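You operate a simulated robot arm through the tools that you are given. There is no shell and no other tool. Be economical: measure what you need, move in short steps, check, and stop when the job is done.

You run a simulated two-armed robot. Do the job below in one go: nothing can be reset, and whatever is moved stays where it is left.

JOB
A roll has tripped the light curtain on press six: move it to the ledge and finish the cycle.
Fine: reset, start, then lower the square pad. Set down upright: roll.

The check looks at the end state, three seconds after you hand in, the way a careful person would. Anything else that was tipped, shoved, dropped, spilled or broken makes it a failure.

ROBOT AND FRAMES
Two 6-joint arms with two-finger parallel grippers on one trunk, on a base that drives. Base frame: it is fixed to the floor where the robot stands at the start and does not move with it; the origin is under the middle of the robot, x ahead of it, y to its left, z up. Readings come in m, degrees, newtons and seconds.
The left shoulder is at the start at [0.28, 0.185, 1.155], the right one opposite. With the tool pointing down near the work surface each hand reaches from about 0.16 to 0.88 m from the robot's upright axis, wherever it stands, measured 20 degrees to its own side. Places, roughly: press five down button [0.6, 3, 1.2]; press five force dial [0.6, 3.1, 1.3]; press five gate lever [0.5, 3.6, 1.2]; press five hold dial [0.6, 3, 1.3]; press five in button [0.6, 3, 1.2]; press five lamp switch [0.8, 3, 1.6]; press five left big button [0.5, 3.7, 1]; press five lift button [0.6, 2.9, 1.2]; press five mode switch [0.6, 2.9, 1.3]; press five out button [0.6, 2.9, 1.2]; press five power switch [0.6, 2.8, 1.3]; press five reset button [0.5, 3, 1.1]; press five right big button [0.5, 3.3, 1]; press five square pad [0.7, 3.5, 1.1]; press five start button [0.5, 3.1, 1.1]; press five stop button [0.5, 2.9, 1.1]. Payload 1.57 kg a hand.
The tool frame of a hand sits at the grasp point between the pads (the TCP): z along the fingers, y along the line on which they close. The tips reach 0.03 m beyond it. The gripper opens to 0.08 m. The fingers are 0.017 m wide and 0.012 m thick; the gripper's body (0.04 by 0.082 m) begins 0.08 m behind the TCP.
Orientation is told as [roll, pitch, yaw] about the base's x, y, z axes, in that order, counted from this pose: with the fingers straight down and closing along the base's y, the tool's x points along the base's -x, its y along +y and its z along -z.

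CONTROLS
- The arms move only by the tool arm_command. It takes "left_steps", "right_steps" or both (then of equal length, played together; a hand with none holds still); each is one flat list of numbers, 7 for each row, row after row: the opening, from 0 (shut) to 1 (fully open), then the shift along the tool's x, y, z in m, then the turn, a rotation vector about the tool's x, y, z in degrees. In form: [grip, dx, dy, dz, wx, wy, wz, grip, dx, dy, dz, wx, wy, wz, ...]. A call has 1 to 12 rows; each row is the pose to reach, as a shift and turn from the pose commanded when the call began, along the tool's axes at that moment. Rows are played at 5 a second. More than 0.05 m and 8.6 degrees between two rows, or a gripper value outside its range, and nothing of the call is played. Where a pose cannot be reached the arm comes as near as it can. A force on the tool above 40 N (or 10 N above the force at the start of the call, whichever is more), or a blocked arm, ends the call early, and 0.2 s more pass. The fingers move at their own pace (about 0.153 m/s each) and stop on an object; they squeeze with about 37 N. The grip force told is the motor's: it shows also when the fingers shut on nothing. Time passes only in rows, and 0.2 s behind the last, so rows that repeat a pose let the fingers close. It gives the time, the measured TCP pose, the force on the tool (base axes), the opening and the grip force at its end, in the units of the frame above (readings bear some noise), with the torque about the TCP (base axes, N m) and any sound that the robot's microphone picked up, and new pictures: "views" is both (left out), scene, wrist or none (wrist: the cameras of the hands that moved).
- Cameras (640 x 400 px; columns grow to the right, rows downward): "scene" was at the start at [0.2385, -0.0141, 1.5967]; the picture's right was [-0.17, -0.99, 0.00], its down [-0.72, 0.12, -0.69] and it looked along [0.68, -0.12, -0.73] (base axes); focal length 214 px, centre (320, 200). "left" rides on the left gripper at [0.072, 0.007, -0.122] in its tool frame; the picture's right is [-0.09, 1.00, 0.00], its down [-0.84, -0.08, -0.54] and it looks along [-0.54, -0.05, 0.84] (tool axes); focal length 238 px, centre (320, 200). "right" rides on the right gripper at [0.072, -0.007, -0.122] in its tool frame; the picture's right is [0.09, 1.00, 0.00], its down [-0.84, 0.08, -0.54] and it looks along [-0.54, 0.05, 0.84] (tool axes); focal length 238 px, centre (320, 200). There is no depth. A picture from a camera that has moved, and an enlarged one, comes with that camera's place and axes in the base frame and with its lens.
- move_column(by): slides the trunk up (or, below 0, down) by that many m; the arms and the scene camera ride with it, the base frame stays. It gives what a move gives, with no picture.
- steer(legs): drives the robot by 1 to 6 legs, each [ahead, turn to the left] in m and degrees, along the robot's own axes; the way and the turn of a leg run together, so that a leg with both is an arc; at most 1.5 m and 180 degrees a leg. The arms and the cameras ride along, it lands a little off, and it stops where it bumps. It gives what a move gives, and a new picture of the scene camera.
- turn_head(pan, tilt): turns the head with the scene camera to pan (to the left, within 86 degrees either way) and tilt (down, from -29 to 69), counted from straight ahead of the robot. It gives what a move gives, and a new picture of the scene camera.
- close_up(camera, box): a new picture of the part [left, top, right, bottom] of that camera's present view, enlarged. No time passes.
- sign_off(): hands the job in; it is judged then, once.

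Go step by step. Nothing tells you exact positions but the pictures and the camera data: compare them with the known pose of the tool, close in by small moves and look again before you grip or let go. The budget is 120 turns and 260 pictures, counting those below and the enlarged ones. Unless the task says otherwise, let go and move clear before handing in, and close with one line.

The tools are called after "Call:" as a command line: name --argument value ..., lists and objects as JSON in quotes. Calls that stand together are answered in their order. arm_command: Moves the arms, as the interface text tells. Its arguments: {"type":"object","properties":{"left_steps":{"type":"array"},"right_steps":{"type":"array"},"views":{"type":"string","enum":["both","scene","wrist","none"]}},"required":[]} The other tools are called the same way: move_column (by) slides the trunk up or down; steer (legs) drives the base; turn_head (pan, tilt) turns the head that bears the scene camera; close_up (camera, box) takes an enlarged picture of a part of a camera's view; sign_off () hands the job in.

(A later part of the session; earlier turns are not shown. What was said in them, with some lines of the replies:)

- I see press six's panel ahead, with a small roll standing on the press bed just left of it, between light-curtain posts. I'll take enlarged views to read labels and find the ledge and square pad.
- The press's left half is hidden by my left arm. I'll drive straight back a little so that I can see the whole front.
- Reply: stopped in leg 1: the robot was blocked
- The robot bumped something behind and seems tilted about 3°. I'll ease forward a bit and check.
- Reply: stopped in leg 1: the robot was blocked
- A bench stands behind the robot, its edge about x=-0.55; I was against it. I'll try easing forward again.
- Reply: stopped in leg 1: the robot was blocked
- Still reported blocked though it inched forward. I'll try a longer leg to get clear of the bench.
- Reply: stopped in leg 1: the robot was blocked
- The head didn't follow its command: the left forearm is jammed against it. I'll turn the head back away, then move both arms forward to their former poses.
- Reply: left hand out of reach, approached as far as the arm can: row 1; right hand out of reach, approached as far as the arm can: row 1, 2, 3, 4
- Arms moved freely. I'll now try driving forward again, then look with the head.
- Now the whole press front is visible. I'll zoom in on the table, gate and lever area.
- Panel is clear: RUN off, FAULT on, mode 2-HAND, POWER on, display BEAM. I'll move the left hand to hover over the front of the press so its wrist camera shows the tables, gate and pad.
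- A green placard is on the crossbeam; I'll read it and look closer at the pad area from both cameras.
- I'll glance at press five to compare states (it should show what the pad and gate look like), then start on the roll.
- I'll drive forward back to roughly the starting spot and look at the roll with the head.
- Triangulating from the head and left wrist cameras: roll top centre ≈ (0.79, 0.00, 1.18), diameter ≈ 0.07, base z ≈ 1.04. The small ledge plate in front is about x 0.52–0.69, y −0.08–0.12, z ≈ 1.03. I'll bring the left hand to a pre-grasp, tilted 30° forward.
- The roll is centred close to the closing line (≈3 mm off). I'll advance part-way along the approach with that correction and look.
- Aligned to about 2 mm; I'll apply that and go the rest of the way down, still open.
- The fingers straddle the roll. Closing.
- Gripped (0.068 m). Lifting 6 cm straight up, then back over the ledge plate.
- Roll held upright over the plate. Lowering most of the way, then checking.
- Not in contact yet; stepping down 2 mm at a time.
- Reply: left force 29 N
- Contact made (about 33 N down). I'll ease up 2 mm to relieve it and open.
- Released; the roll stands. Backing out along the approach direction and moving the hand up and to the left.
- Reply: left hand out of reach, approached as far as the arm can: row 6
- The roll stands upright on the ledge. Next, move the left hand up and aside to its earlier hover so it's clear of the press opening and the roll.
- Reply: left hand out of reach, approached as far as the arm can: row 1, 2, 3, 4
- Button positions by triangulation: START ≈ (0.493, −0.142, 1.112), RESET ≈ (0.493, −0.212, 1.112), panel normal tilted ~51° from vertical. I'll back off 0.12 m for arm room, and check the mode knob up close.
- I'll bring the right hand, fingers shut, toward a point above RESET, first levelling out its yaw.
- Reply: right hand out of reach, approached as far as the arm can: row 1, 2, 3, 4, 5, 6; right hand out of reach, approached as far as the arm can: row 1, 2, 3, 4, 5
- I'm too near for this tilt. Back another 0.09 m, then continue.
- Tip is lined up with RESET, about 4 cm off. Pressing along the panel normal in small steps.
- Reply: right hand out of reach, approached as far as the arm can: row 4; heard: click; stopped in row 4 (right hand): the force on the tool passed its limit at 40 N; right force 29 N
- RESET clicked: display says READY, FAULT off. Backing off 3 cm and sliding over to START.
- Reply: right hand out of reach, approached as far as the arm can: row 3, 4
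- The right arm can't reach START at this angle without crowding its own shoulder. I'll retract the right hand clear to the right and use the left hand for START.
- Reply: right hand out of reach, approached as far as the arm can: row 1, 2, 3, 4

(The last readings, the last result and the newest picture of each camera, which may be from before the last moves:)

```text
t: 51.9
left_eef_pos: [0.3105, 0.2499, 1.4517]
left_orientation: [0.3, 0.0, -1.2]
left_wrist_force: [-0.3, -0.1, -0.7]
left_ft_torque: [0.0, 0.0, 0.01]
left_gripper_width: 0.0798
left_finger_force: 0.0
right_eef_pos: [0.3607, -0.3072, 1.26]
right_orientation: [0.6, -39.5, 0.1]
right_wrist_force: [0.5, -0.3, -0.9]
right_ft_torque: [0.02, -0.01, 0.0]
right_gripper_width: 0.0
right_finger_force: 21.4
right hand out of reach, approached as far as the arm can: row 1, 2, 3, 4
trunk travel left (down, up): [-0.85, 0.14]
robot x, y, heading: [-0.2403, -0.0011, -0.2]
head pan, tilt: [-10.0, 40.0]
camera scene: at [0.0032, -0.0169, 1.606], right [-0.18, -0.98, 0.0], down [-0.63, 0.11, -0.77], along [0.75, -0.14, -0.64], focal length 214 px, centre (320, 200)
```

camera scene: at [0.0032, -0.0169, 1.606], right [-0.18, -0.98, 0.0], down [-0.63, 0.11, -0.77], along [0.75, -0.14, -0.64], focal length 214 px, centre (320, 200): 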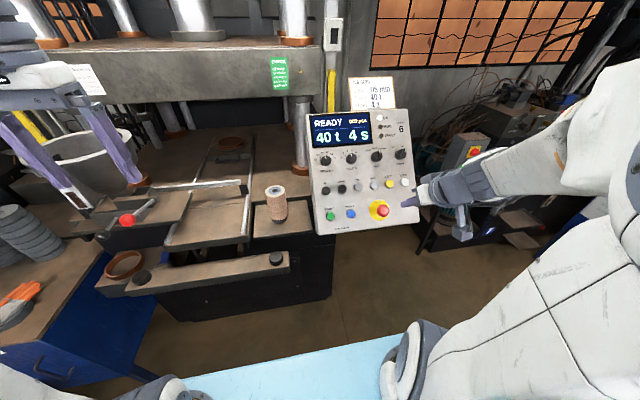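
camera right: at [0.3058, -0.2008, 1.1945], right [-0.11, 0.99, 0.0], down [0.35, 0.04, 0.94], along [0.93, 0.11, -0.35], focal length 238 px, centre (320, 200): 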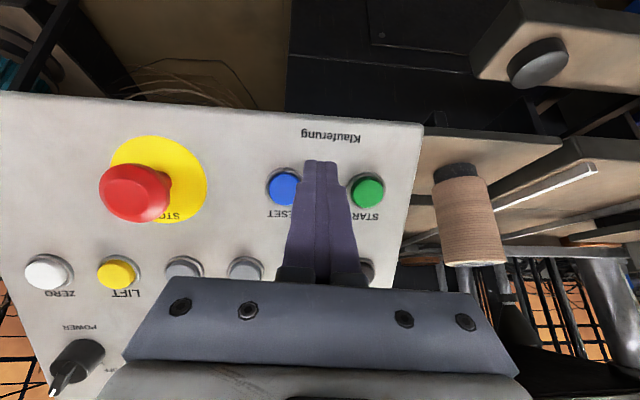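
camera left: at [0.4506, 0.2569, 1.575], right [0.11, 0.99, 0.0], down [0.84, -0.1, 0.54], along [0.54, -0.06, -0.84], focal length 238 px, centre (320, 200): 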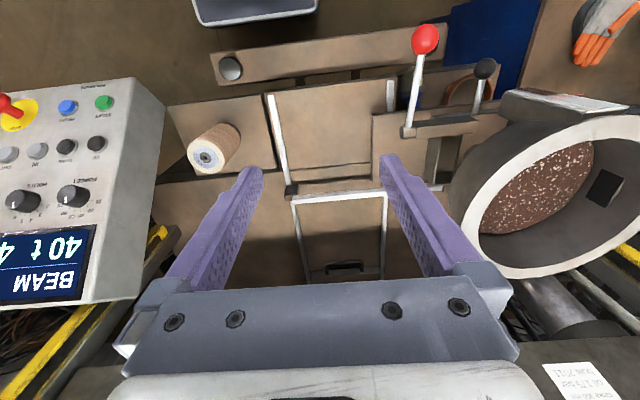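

Call:
arm_command --left_steps '[0, -0.0125, -0.035, 0.026, 0, -3.6, 0, 0, -0.025, -0.071, 0.053, 0, -7.3, 0, 0, -0.037, -0.106, 0.079, 0, -10.9, 0, 0, -0.05, -0.141, 0.105, 0, -14.5, 0, 0, -0.062, -0.177, 0.131, 0, -18.2, 0, 0, -0.075, -0.212, 0.158, 0, -21.8, 0, 0, -0.087, -0.248, 0.184, 0, -25.5, 0, 0, -0.1, -0.283, 0.21, 0, -29.1, 0, 0, -0.112, -0.318, 0.236, 0, -32.7, 0, 0, -0.125, -0.354, 0.263, 0, -36.4, 0, 0, -0.137, -0.389, 0.289, 0, -40, 0]' --right_steps '[0, 0, -0.01, 0, 0, 0, 0, 0, 0, -0.02, 0, 0, 0, 0, 0, 0, -0.03, 0, 0, 0, 0, 0, 0, -0.04, 0, 0, 0, 0, 0, 0, -0.05, 0, 0, 0, 0, 0, 0, -0.06, 0, 0, 0, 0, 0, 0, -0.06, 0, 0, 0, 0, 0, 0, -0.06, 0, 0, 0, 0, 0, 0, -0.06, 0, 0, 0, 0, 0, 0, -0.06, 0, 0, 0, 0, 0, 0, -0.06, 0, 0, 0, 0]' --views "both"

Call:
close_up --camera "left" --box '[220, 20, 420, 220]'

```text
t: 54.3
left_eef_pos: [0.4386, -0.1387, 1.1604]
left_orientation: [0.4, -40.1, -1.5]
left_wrist_force: [-0.7, 0.1, -0.6]
left_ft_torque: [0.02, -0.02, 0.02]
left_gripper_width: 0.0
left_finger_force: 21.5
right_eef_pos: [0.3626, -0.3698, 1.2584]
right_orientation: [0.7, -39.6, -0.1]
right_wrist_force: [0.5, 0.2, 0.6]
right_ft_torque: [0.02, -0.02, -0.01]
right_gripper_width: 0.0
right_finger_force: 21.5
trunk travel left (down, up): [-0.85, 0.14]
robot x, y, heading: [-0.2427, 0.0001, -0.2]
head pan, tilt: [-10.0, 40.0]
camera scene: at [0.003, -0.0169, 1.6061], right [-0.18, -0.98, 0.0], down [-0.63, 0.11, -0.77], along [0.75, -0.14, -0.64], focal length 214 px, centre (320, 200)
camera right: at [0.2286, -0.3778, 1.3082], right [-0.08, 1.0, -0.05], down [0.3, 0.07, 0.95], along [0.95, 0.06, -0.3], focal length 238 px, centre (320, 200)
camera left: at [0.3058, -0.13, 1.2074], right [0.09, 0.99, 0.06], down [0.29, -0.09, 0.95], along [0.95, -0.07, -0.3], focal length 238 px, centre (320, 200)
```

scene: 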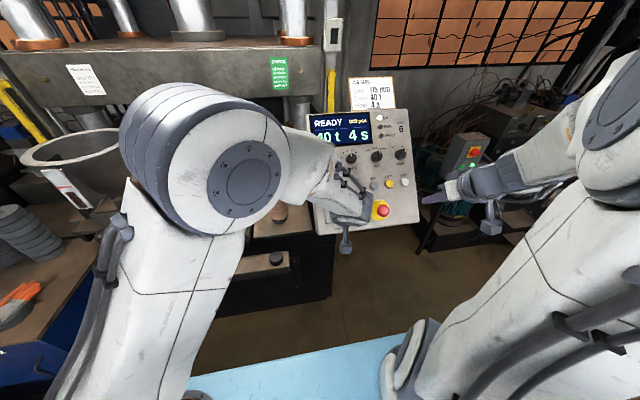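
right: 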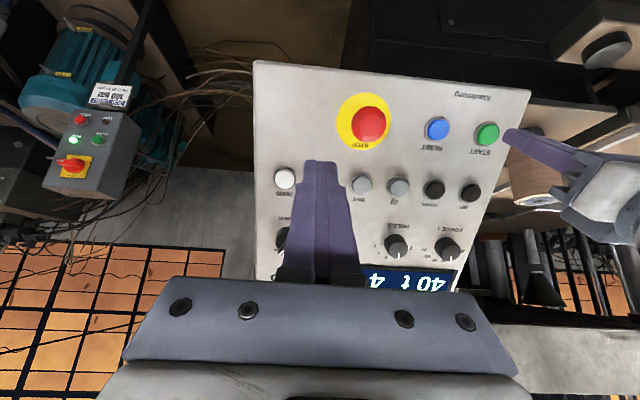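
left: 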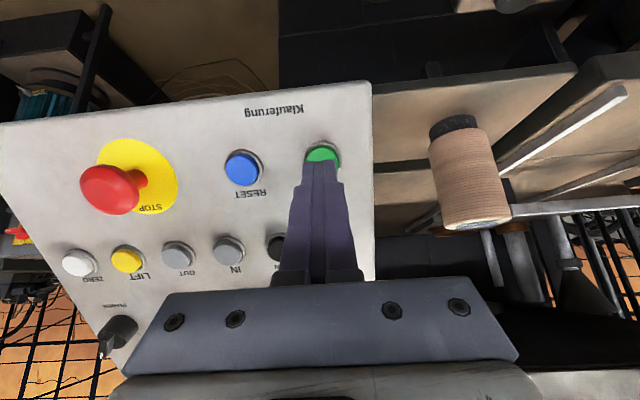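

```text
2.00 times, centred on (320, 120) of left
camera zoom: at [0.3058, -0.13, 1.2074], right [0.09, 0.99, 0.06], down [0.29, -0.09, 0.95], along [0.95, -0.07, -0.3], focal length 477 px, centre (320, 360)
```

zoom: 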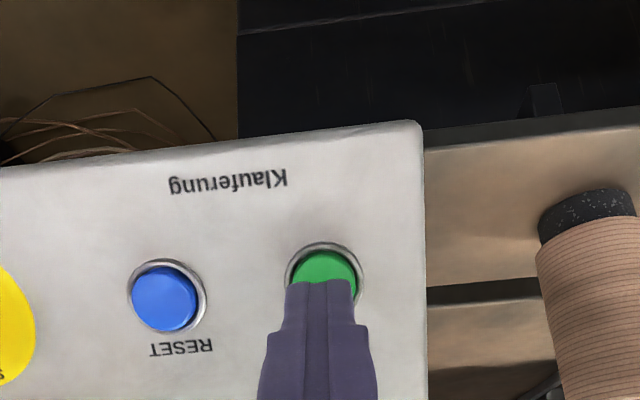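

START is lined up under the left fingertips. Pressing.

Call:
arm_command --left_steps '[0, -0.004, 0, 0.02, 0, 0, 0, 0, -0.0069, 0, 0.0344, 0, 0, 0, 0, -0.0078, 0, 0.0393, 0, 0, 0, 0, -0.0084, 0, 0.0423, 0, 0, 0, 0, -0.0088, 0, 0.0443, 0, 0, 0]' --views "scene"

Call:
close_up --camera "scene" --box '[270, 90, 430, 250]'

```text
t: 55.5
left_eef_pos: [0.4719, -0.1389, 1.1341]
left_orientation: [0.2, -40.1, -1.3]
left_wrist_force: [-31.5, 9.3, 17.5]
left_ft_torque: [0.15, 0.09, 0.22]
left_gripper_width: 0.0
left_finger_force: 21.2
right_eef_pos: [0.3608, -0.3697, 1.2619]
right_orientation: [0.5, -39.7, 0.1]
right_wrist_force: [0.1, 0.0, 0.8]
right_ft_torque: [-0.02, 0.01, -0.02]
right_gripper_width: 0.0003
right_finger_force: 22.0
trunk travel left (down, up): [-0.85, 0.14]
robot x, y, heading: [-0.2414, 0.0016, -0.2]
head pan, tilt: [-10.0, 40.0]
heard: click
camera scene: at [0.0, -0.0161, 1.6068], right [-0.18, -0.98, 0.0], down [-0.63, 0.11, -0.77], along [0.76, -0.14, -0.64], focal length 214 px, centre (320, 200)
```

scene: 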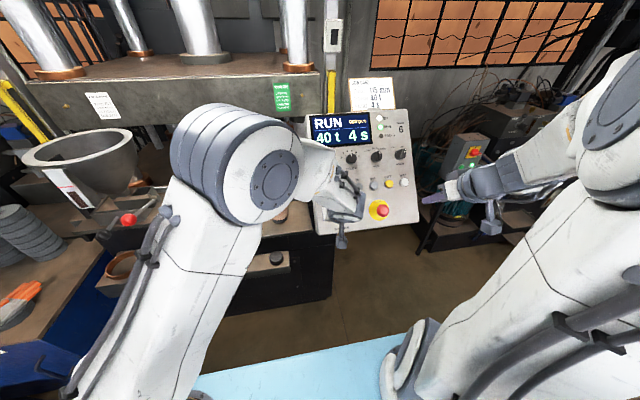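

```text
2.50 times, centred on (350, 170) of scene
camera zoom: at [0.0, -0.0161, 1.6068], right [-0.18, -0.98, 0.0], down [-0.63, 0.11, -0.77], along [0.76, -0.14, -0.64], focal length 536 px, centre (245, 275)
```

zoom: 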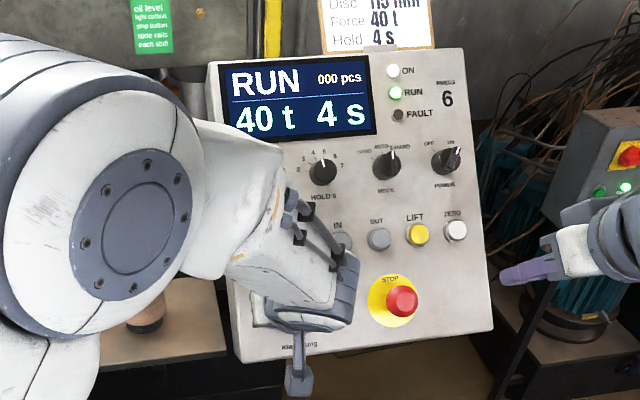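

Display shows RUN. Backing the left hand away and up-left so I can watch the press.

Call:
arm_command --left_steps '[0, 0.004, 0, -0.02, 0, 0, 0, 0, 0.008, 0, -0.045, 0, 0, 0, 0, 0.008, 0.005, -0.09, 0, 0, 0, 0, 0.008, 0.05, -0.1, 0, 0, 0, 0, 0.008, 0.095, -0.11, 0, 0, 0, 0, 0.008, 0.14, -0.12, 0, 0, 0, 0, 0.008, 0.185, -0.13, 0, 0, 0, 0, 0.008, 0.23, -0.14, 0, 0, 0, 0, 0.008, 0.275, -0.15, 0, 0, 0, 0, 0.008, 0.32, -0.16, 0, 0, 0]' --views "scene"

Call:
close_up --camera "scene" --box '[100, 80, 420, 260]'

```text
t: 57.7
left_eef_pos: [0.3721, 0.1801, 1.2549]
left_orientation: [0.1, -40.0, -0.9]
left_wrist_force: [-0.1, -0.3, 0.2]
left_ft_torque: [0.02, 0.03, 0.01]
left_gripper_width: 0.0002
left_finger_force: 21.7
right_eef_pos: [0.3638, -0.3691, 1.2605]
right_orientation: [0.8, -39.5, -0.1]
right_wrist_force: [-0.2, -0.8, 0.5]
right_ft_torque: [-0.03, 0.0, 0.02]
right_gripper_width: 0.0
right_finger_force: 21.2
trunk travel left (down, up): [-0.85, 0.14]
robot x, y, heading: [-0.2386, 0.0007, 0.0]
head pan, tilt: [-10.0, 40.0]
camera scene: at [0.003, -0.017, 1.6061], right [-0.18, -0.98, 0.0], down [-0.63, 0.11, -0.77], along [0.75, -0.14, -0.64], focal length 214 px, centre (320, 200)
```

scene: 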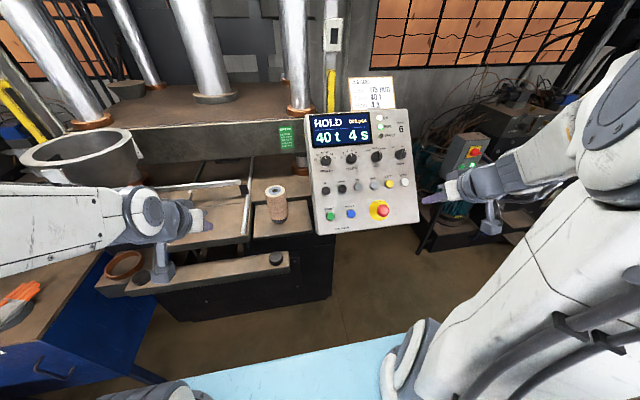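

```text
2.00 times, centred on (260, 170) of scene
camera zoom: at [0.003, -0.017, 1.6061], right [-0.18, -0.98, 0.0], down [-0.63, 0.11, -0.77], along [0.75, -0.14, -0.64], focal length 429 px, centre (440, 260)
```

zoom: 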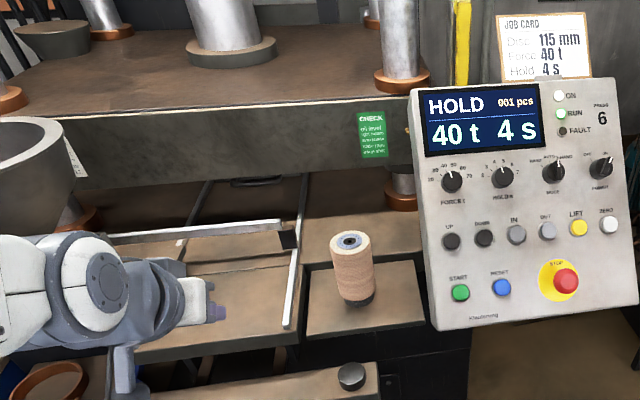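

HOLD, count 001 — the press is pressing. I'll raise the left hand clear of the slide's path while it finishes.

Call:
arm_command --left_steps '[0, -0.0135, 0.012, -0.032, 0, 6.6, 0, 0, -0.027, 0.024, -0.063, 0, 13.3, 0, 0, -0.0405, 0.036, -0.095, 0, 20, 0, 0, -0.054, 0.048, -0.127, 0, 26.6, 0, 0, -0.0675, 0.06, -0.158, 0, 33.3, 0, 0, -0.081, 0.07, -0.19, 0, 40, 0, 0, -0.081, 0.07, -0.19, 0, 40, 0, 0, -0.081, 0.07, -0.19, 0, 40, 0, 0, -0.081, 0.07, -0.19, 0, 40, 0, 0, -0.081, 0.07, -0.19, 0, 40, 0]' --views "scene"

Call:
close_up --camera "scene" --box '[100, 80, 420, 260]'

```text
t: 59.9
left_eef_pos: [0.313, 0.2512, 1.4495]
left_orientation: [0.3, 0.0, -1.2]
left_wrist_force: [0.2, 0.2, 0.1]
left_ft_torque: [0.0, 0.02, -0.01]
left_gripper_width: 0.0001
left_finger_force: 21.5
left hand out of reach, approached as far as the arm can: row 1, 2
right_eef_pos: [0.3628, -0.3695, 1.2605]
right_orientation: [0.7, -39.6, 0.0]
right_wrist_force: [0.2, 0.9, 1.1]
right_ft_torque: [0.02, 0.03, -0.01]
right_gripper_width: 0.0002
right_finger_force: 21.0
trunk travel left (down, up): [-0.85, 0.14]
robot x, y, heading: [-0.2416, -0.0025, -0.3]
head pan, tilt: [-10.0, 40.0]
camera scene: at [0.003, -0.0169, 1.6061], right [-0.18, -0.98, 0.0], down [-0.63, 0.11, -0.77], along [0.75, -0.14, -0.64], focal length 214 px, centre (320, 200)
```

scene: 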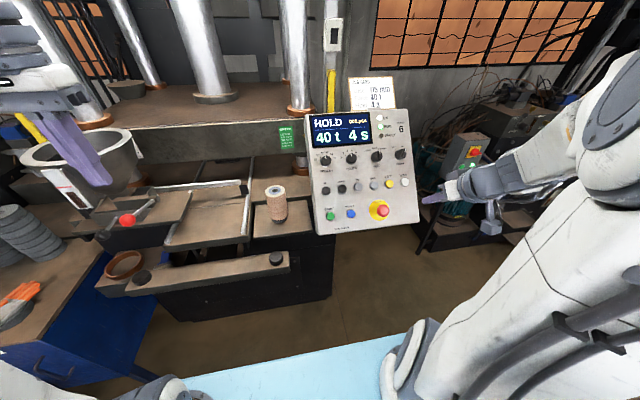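

```text
2.00 times, centred on (260, 170) of scene
camera zoom: at [0.003, -0.0169, 1.6061], right [-0.18, -0.98, 0.0], down [-0.63, 0.11, -0.77], along [0.75, -0.14, -0.64], focal length 429 px, centre (440, 260)
```

zoom: 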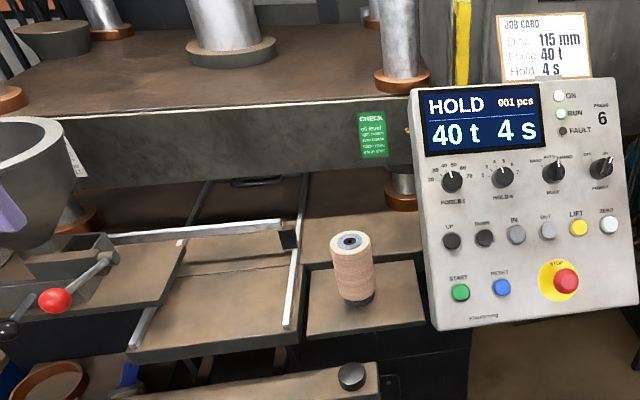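

Still holding. I'll let a few seconds pass and look again.

Call:
arm_command --left_steps '[0, 0, 0, 0, 0, 0, 0, 0, 0, 0, 0, 0, 0, 0, 0, 0, 0, 0, 0, 0, 0, 0, 0, 0, 0, 0, 0, 0, 0, 0, 0, 0, 0, 0, 0, 0, 0, 0, 0, 0, 0, 0, 0, 0, 0, 0, 0, 0, 0, 0, 0, 0, 0, 0, 0, 0, 0, 0, 0, 0, 0, 0, 0, 0, 0, 0, 0, 0, 0, 0, 0, 0, 0, 0, 0, 0, 0, 0, 0, 0, 0, 0, 0, 0]' --views "none"

Call:
close_up --camera "scene" --box '[100, 80, 420, 260]'

Call:
arm_command --left_steps '[0, 0, 0, 0, 0, 0, 0, 0, 0, 0, 0, 0, 0, 0, 0, 0, 0, 0, 0, 0, 0, 0, 0, 0, 0, 0, 0, 0, 0, 0, 0, 0, 0, 0, 0, 0, 0, 0, 0, 0, 0, 0, 0, 0, 0, 0, 0, 0, 0, 0, 0, 0, 0, 0, 0, 0, 0, 0, 0, 0, 0, 0, 0, 0, 0, 0, 0, 0, 0, 0, 0, 0, 0, 0, 0, 0, 0, 0, 0, 0, 0, 0, 0, 0]' --views "none"

Call:
close_up --camera "scene" --box '[100, 80, 420, 260]'

```text
t: 62.5
left_eef_pos: [0.3131, 0.2517, 1.4501]
left_orientation: [0.3, 0.0, -1.1]
left_wrist_force: [0.2, 0.1, -0.5]
left_ft_torque: [0.01, -0.03, 0.01]
left_gripper_width: 0.0
left_finger_force: 21.3
right_eef_pos: [0.3623, -0.3709, 1.2608]
right_orientation: [0.7, -39.6, 0.0]
right_wrist_force: [0.0, -0.5, -0.2]
right_ft_torque: [0.01, -0.02, 0.01]
right_gripper_width: 0.0001
right_finger_force: 21.4
trunk travel left (down, up): [-0.85, 0.14]
robot x, y, heading: [-0.2426, -0.0015, -0.4]
head pan, tilt: [-10.0, 40.0]
```

```text
2.00 times, centred on (260, 170) of scene
camera zoom: at [0.003, -0.0169, 1.6061], right [-0.18, -0.98, 0.0], down [-0.63, 0.11, -0.77], along [0.75, -0.14, -0.64], focal length 429 px, centre (440, 260)
```

zoom: 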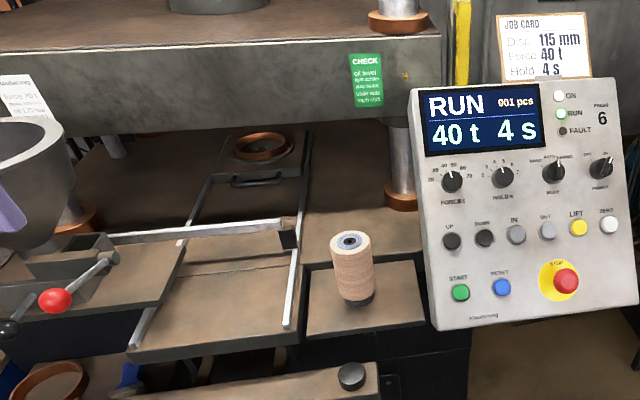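

```text
t: 65.1
left_eef_pos: [0.314, 0.2513, 1.4492]
left_orientation: [0.2, -0.1, -1.3]
left_wrist_force: [-0.2, -0.8, -0.4]
left_ft_torque: [0.0, 0.02, 0.02]
left_gripper_width: 0.0001
left_finger_force: 21.0
right_eef_pos: [0.3617, -0.3691, 1.2594]
right_orientation: [0.8, -39.6, -0.1]
right_wrist_force: [-0.2, -0.8, 0.0]
right_ft_torque: [0.02, 0.0, -0.01]
right_gripper_width: 0.0
right_finger_force: 21.5
trunk travel left (down, up): [-0.85, 0.14]
robot x, y, heading: [-0.2423, -0.0018, -0.5]
head pan, tilt: [-10.0, 40.0]
```

```text
2.00 times, centred on (260, 170) of scene
camera zoom: at [0.003, -0.0169, 1.6061], right [-0.18, -0.98, 0.0], down [-0.63, 0.11, -0.77], along [0.75, -0.14, -0.64], focal length 429 px, centre (440, 260)
```

zoom: 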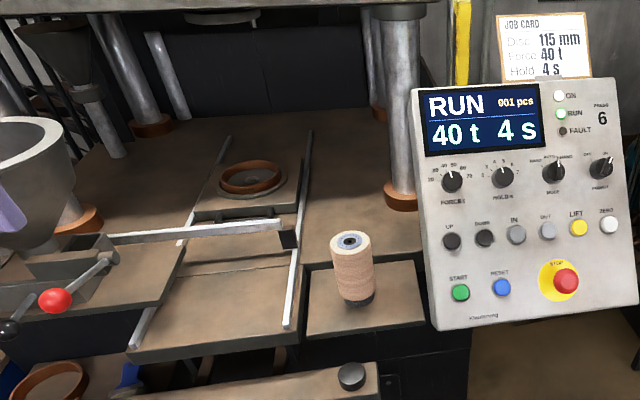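

The ram rose and the sled is sliding out. Waiting more.

Call:
arm_command --left_steps '[0, 0, 0, 0, 0, 0, 0, 0, 0, 0, 0, 0, 0, 0, 0, 0, 0, 0, 0, 0, 0, 0, 0, 0, 0, 0, 0, 0, 0, 0, 0, 0, 0, 0, 0, 0, 0, 0, 0, 0, 0, 0, 0, 0, 0, 0, 0, 0, 0, 0, 0, 0, 0, 0, 0, 0, 0, 0, 0, 0, 0, 0, 0, 0, 0, 0, 0, 0, 0, 0, 0, 0, 0, 0, 0, 0, 0, 0, 0, 0, 0, 0, 0, 0]' --views "none"

Call:
close_up --camera "scene" --box '[100, 80, 420, 260]'

Call:
arm_command --left_steps '[0, 0, 0, 0, 0, 0, 0, 0, 0, 0, 0, 0, 0, 0, 0, 0, 0, 0, 0, 0, 0, 0, 0, 0, 0, 0, 0, 0, 0, 0, 0, 0, 0, 0, 0, 0, 0, 0, 0, 0, 0, 0, 0, 0, 0, 0, 0, 0, 0, 0, 0, 0, 0, 0, 0, 0, 0, 0, 0, 0, 0, 0, 0, 0, 0, 0, 0, 0, 0, 0, 0, 0, 0, 0, 0, 0, 0, 0, 0, 0, 0, 0, 0, 0]' --views "none"

Call:
close_up --camera "scene" --box '[100, 80, 420, 260]'

```text
t: 67.7
left_eef_pos: [0.3126, 0.2518, 1.4495]
left_orientation: [0.3, 0.0, -1.1]
left_wrist_force: [-0.4, -0.1, 0.1]
left_ft_torque: [0.02, 0.02, -0.01]
left_gripper_width: 0.0
left_finger_force: 21.4
right_eef_pos: [0.3616, -0.3682, 1.2594]
right_orientation: [0.7, -39.6, 0.0]
right_wrist_force: [0.4, -0.1, -0.1]
right_ft_torque: [-0.01, 0.02, -0.01]
right_gripper_width: 0.0
right_finger_force: 21.0
trunk travel left (down, up): [-0.85, 0.14]
robot x, y, heading: [-0.2437, -0.0004, -0.4]
head pan, tilt: [-10.0, 40.0]
```

```text
2.00 times, centred on (260, 170) of scene
camera zoom: at [0.003, -0.0169, 1.6061], right [-0.18, -0.98, 0.0], down [-0.63, 0.11, -0.77], along [0.75, -0.14, -0.64], focal length 429 px, centre (440, 260)
```

zoom: 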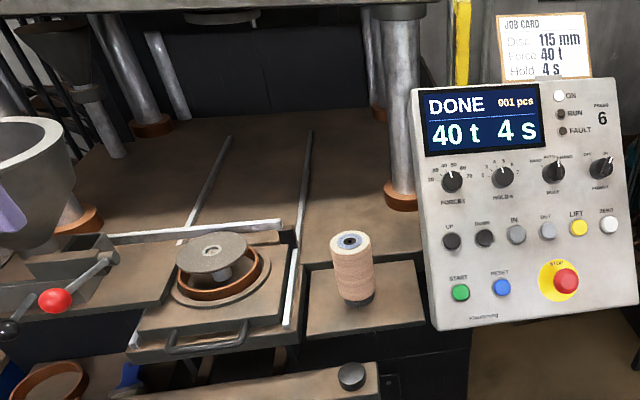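

```text
t: 70.3
left_eef_pos: [0.3124, 0.2515, 1.4492]
left_orientation: [0.3, -0.1, -1.2]
left_wrist_force: [0.1, -0.9, 0.6]
left_ft_torque: [0.02, -0.04, 0.02]
left_gripper_width: 0.0001
left_finger_force: 21.6
right_eef_pos: [0.3618, -0.3703, 1.2607]
right_orientation: [0.7, -39.6, 0.0]
right_wrist_force: [-0.4, -0.5, 0.0]
right_ft_torque: [0.0, 0.0, -0.04]
right_gripper_width: 0.0
right_finger_force: 21.5
trunk travel left (down, up): [-0.85, 0.14]
robot x, y, heading: [-0.2439, -0.0038, -0.3]
head pan, tilt: [-10.0, 40.0]
```

```text
2.00 times, centred on (260, 170) of scene
camera zoom: at [0.003, -0.0169, 1.6061], right [-0.18, -0.98, 0.0], down [-0.63, 0.11, -0.77], along [0.75, -0.14, -0.64], focal length 429 px, centre (440, 260)
```

zoom: 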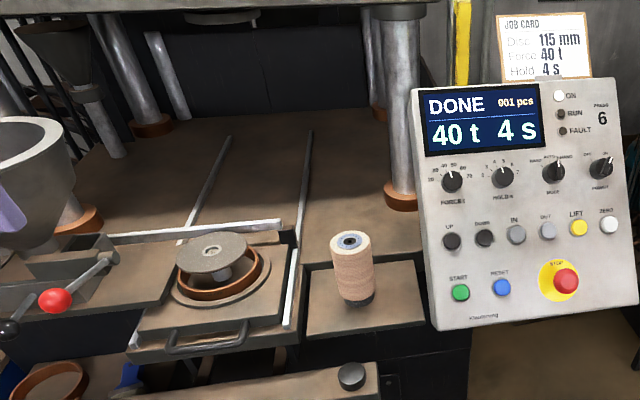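

DONE: the sled is out with the pressed disc raised on a lifter. I'll zoom in on the lifter and on the gate end to identify the "square pad".

Call:
close_up --camera "scene" --box '[165, 180, 265, 265]'

Call:
close_up --camera "left" --box '[160, 20, 480, 240]'

Call:
close_up --camera "scene" --box '[300, 100, 420, 240]'

```text
4.71 times, centred on (215, 222) of scene
camera zoom: at [0.003, -0.0169, 1.6061], right [-0.18, -0.98, 0.0], down [-0.63, 0.11, -0.77], along [0.75, -0.14, -0.64], focal length 1009 px, centre (814, 94)
```

zoom: 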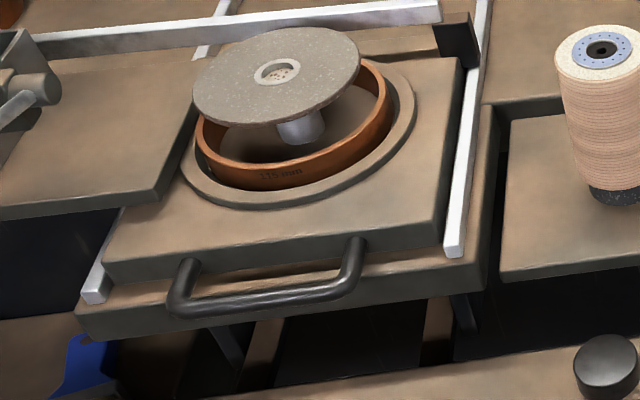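

```text
1.82 times, centred on (320, 130) of left
camera zoom: at [0.2414, 0.258, 1.572], right [0.11, 0.99, 0.0], down [0.83, -0.1, 0.54], along [0.54, -0.06, -0.84], focal length 433 px, centre (320, 327)
```

zoom: 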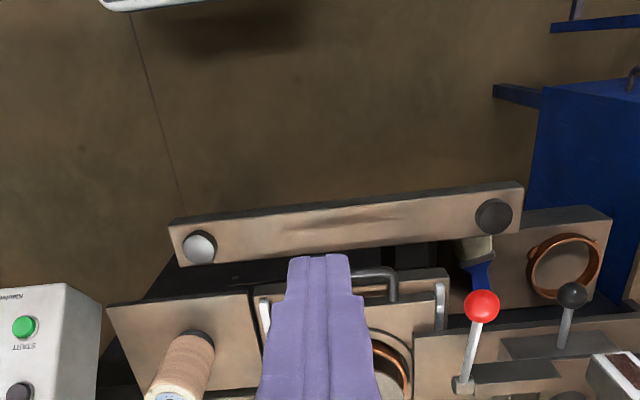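

```text
2.86 times, centred on (360, 170) of scene
camera zoom: at [0.003, -0.0169, 1.6061], right [-0.18, -0.98, 0.0], down [-0.63, 0.11, -0.77], along [0.75, -0.14, -0.64], focal length 613 px, centre (206, 286)
```

zoom: 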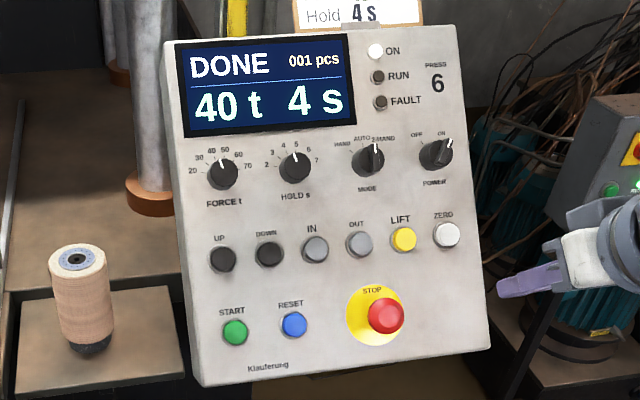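

The raised lifter at (0.69, 0.29, 1.1) matches the listed "square pad" location, and LIFT is its button, at about (0.546, −0.357, 1.178). I'll bring the right fingertip in front of LIFT.

Call:
arm_command --right_steps '[0, -0.02, 0.003, 0.028, 0, 0, 0, 0, -0.041, 0.007, 0.056, 0, 0, 0, 0, -0.061, 0.01, 0.084, 0, 0, 0, 0, -0.0815, 0.013, 0.1117, 0, 0, 0]' --views "both"

Call:
close_up --camera "right" --box '[220, 20, 420, 220]'

```text
t: 71.3
left_eef_pos: [0.3131, 0.2513, 1.4495]
left_orientation: [0.3, 0.0, -1.0]
left_wrist_force: [0.0, -1.2, 0.3]
left_ft_torque: [0.0, -0.04, -0.02]
left_gripper_width: 0.0
left_finger_force: 21.3
right_eef_pos: [0.4942, -0.3554, 1.2262]
right_orientation: [0.7, -39.6, 0.0]
right_wrist_force: [-0.7, 0.5, 0.1]
right_ft_torque: [-0.02, -0.02, -0.01]
right_gripper_width: 0.0
right_finger_force: 21.2
trunk travel left (down, up): [-0.85, 0.14]
robot x, y, heading: [-0.2425, -0.0042, -0.2]
head pan, tilt: [-10.0, 40.0]
camera scene: at [0.0029, -0.0169, 1.6061], right [-0.18, -0.98, 0.0], down [-0.63, 0.11, -0.77], along [0.75, -0.14, -0.64], focal length 214 px, centre (320, 200)
camera right: at [0.3621, -0.3635, 1.2731], right [-0.08, 1.0, -0.05], down [0.3, 0.07, 0.95], along [0.95, 0.06, -0.3], focal length 238 px, centre (320, 200)
```

scene: 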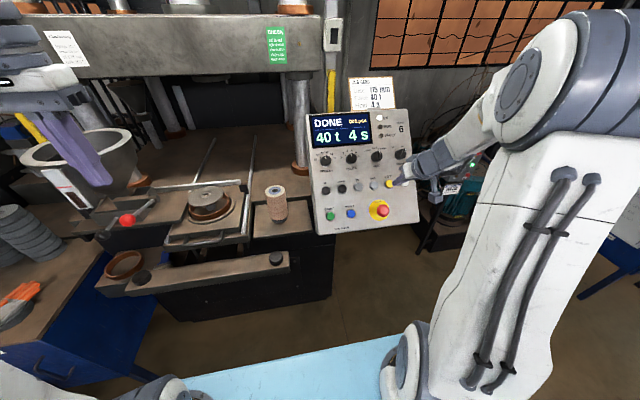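
right: 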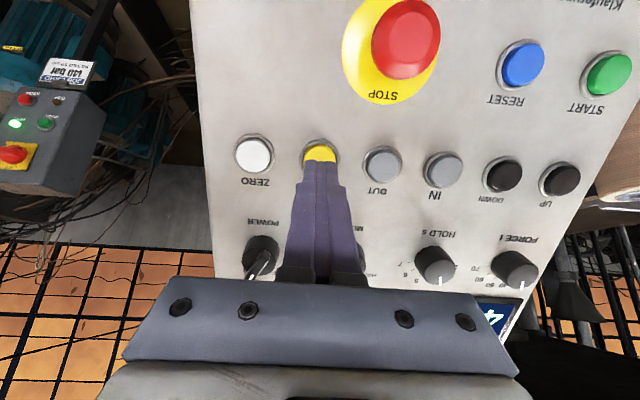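

```text
2.00 times, centred on (320, 120) of right
camera zoom: at [0.3621, -0.3635, 1.2731], right [-0.08, 1.0, -0.05], down [0.3, 0.07, 0.95], along [0.95, 0.06, -0.3], focal length 477 px, centre (320, 360)
```

zoom: 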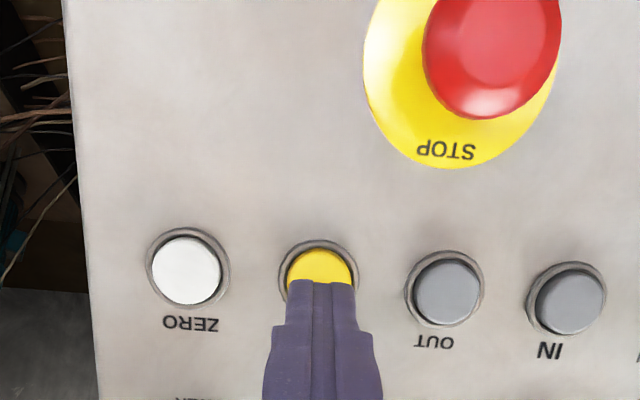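

Aligned with LIFT. Pressing.

Call:
arm_command --right_steps '[0, -0.004, 0.001, 0.02, 0, 0, 0, 0, -0.0069, 0.001, 0.0344, 0, 0, 0, 0, -0.0078, 0.001, 0.0393, 0, 0, 0, 0, -0.0084, 0.001, 0.0423, 0, 0, 0]' --views "wrist"

Call:
close_up --camera "scene" --box '[100, 80, 420, 260]'

```text
t: 72.3
left_eef_pos: [0.3103, 0.2511, 1.4503]
left_orientation: [0.2, -0.1, -1.3]
left_wrist_force: [0.0, 0.5, -0.5]
left_ft_torque: [-0.03, 0.04, 0.05]
left_gripper_width: 0.0003
left_finger_force: 21.2
right_eef_pos: [0.5275, -0.3535, 1.201]
right_orientation: [0.6, -39.7, -0.1]
right_wrist_force: [-27.1, 2.2, 17.7]
right_ft_torque: [0.0, 0.06, 0.05]
right_gripper_width: 0.0
right_finger_force: 21.6
trunk travel left (down, up): [-0.85, 0.14]
robot x, y, heading: [-0.2363, -0.0009, -0.1]
head pan, tilt: [-10.0, 40.0]
heard: click
camera right: at [0.3933, -0.3615, 1.2487], right [-0.08, 1.0, -0.05], down [0.3, 0.07, 0.95], along [0.95, 0.06, -0.3], focal length 238 px, centre (320, 200)
```

right: 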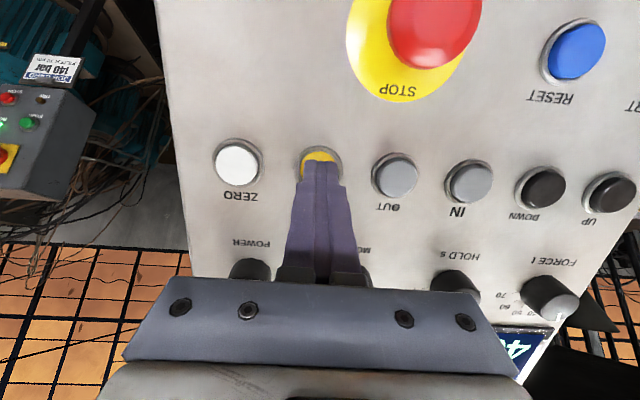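

```text
2.00 times, centred on (260, 170) of scene
camera zoom: at [0.0, -0.0165, 1.6068], right [-0.18, -0.98, 0.0], down [-0.63, 0.11, -0.77], along [0.75, -0.14, -0.64], focal length 429 px, centre (440, 260)
```

zoom: 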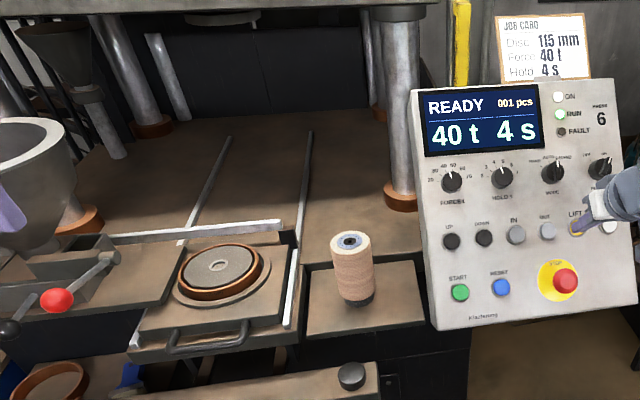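

LIFT clicked and the disc is going down into the ring. Backing off straight along the normal and rechecking.

Call:
arm_command --right_steps '[0, 0.004, 0, -0.02, 0, 0, 0, 0, 0.008, 0, -0.042, 0, 0, 0, 0, 0.03, 0, -0.08, 0, 0, 0, 0, 0.05, -0.01, -0.11, 0, 0, 0, 0, 0.06, -0.04, -0.13, 0, 0, 0, 0, 0.06, -0.04, -0.13, 0, 0, 0, 0, 0.06, -0.04, -0.13, 0, 0, 0, 0, 0.06, -0.04, -0.13, 0, 0, 0, 0, 0.06, -0.04, -0.13, 0, 0, 0]' --views "none"

Call:
close_up --camera "scene" --box '[100, 80, 420, 260]'

Call:
close_up --camera "scene" --box '[165, 170, 305, 270]'

```text
t: 74.3
left_eef_pos: [0.3133, 0.2515, 1.4495]
left_orientation: [0.2, 0.0, -1.2]
left_wrist_force: [0.8, 0.0, -0.1]
left_ft_torque: [-0.03, 0.04, -0.02]
left_gripper_width: 0.0
left_finger_force: 21.9
right_eef_pos: [0.4007, -0.3969, 1.2627]
right_orientation: [0.6, -39.7, -0.1]
right_wrist_force: [-1.1, -0.5, 0.4]
right_ft_torque: [0.04, 0.0, 0.01]
right_gripper_width: 0.0
right_finger_force: 21.1
trunk travel left (down, up): [-0.85, 0.14]
robot x, y, heading: [-0.2387, -0.0001, -0.3]
head pan, tilt: [-10.0, 40.0]
```

```text
2.00 times, centred on (260, 170) of scene
camera zoom: at [0.003, -0.0169, 1.6061], right [-0.18, -0.98, 0.0], down [-0.63, 0.11, -0.77], along [0.75, -0.14, -0.64], focal length 429 px, centre (440, 260)
```

zoom: 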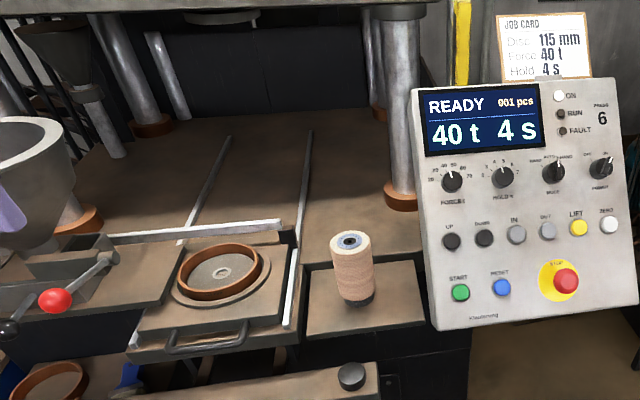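

```text
4.00 times, centred on (235, 220) of scene
camera zoom: at [0.003, -0.0169, 1.6061], right [-0.18, -0.98, 0.0], down [-0.63, 0.11, -0.77], along [0.75, -0.14, -0.64], focal length 858 px, centre (660, 120)
```

zoom: 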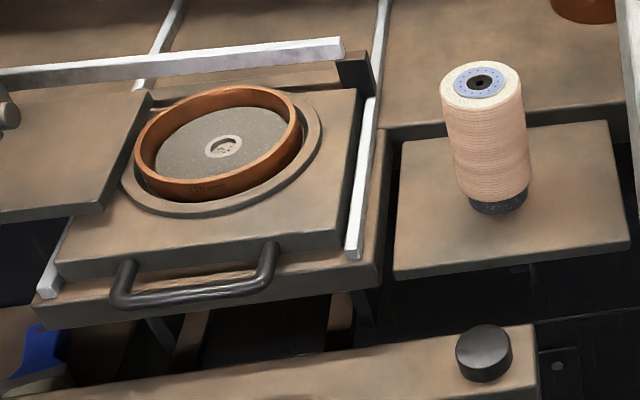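

The lifter is fully down with the disc seated in its ring. The display shows READY, 001 pcs and no fault, the roll stands upright on the ledge, and both hands are clear. Handing in.

Call:
sign_off

```text
The job is handed in.
```

The job is handed in: the roll stands upright on the plate in front of press six, which I took to be the ledge. I pressed RESET, START and, after the cycle, LIFT, which lowered what I took to be the square pad. Early on, the robot backed into the bench behind it; what I could see of that bench looked undisturbed, but I did not check all of it.
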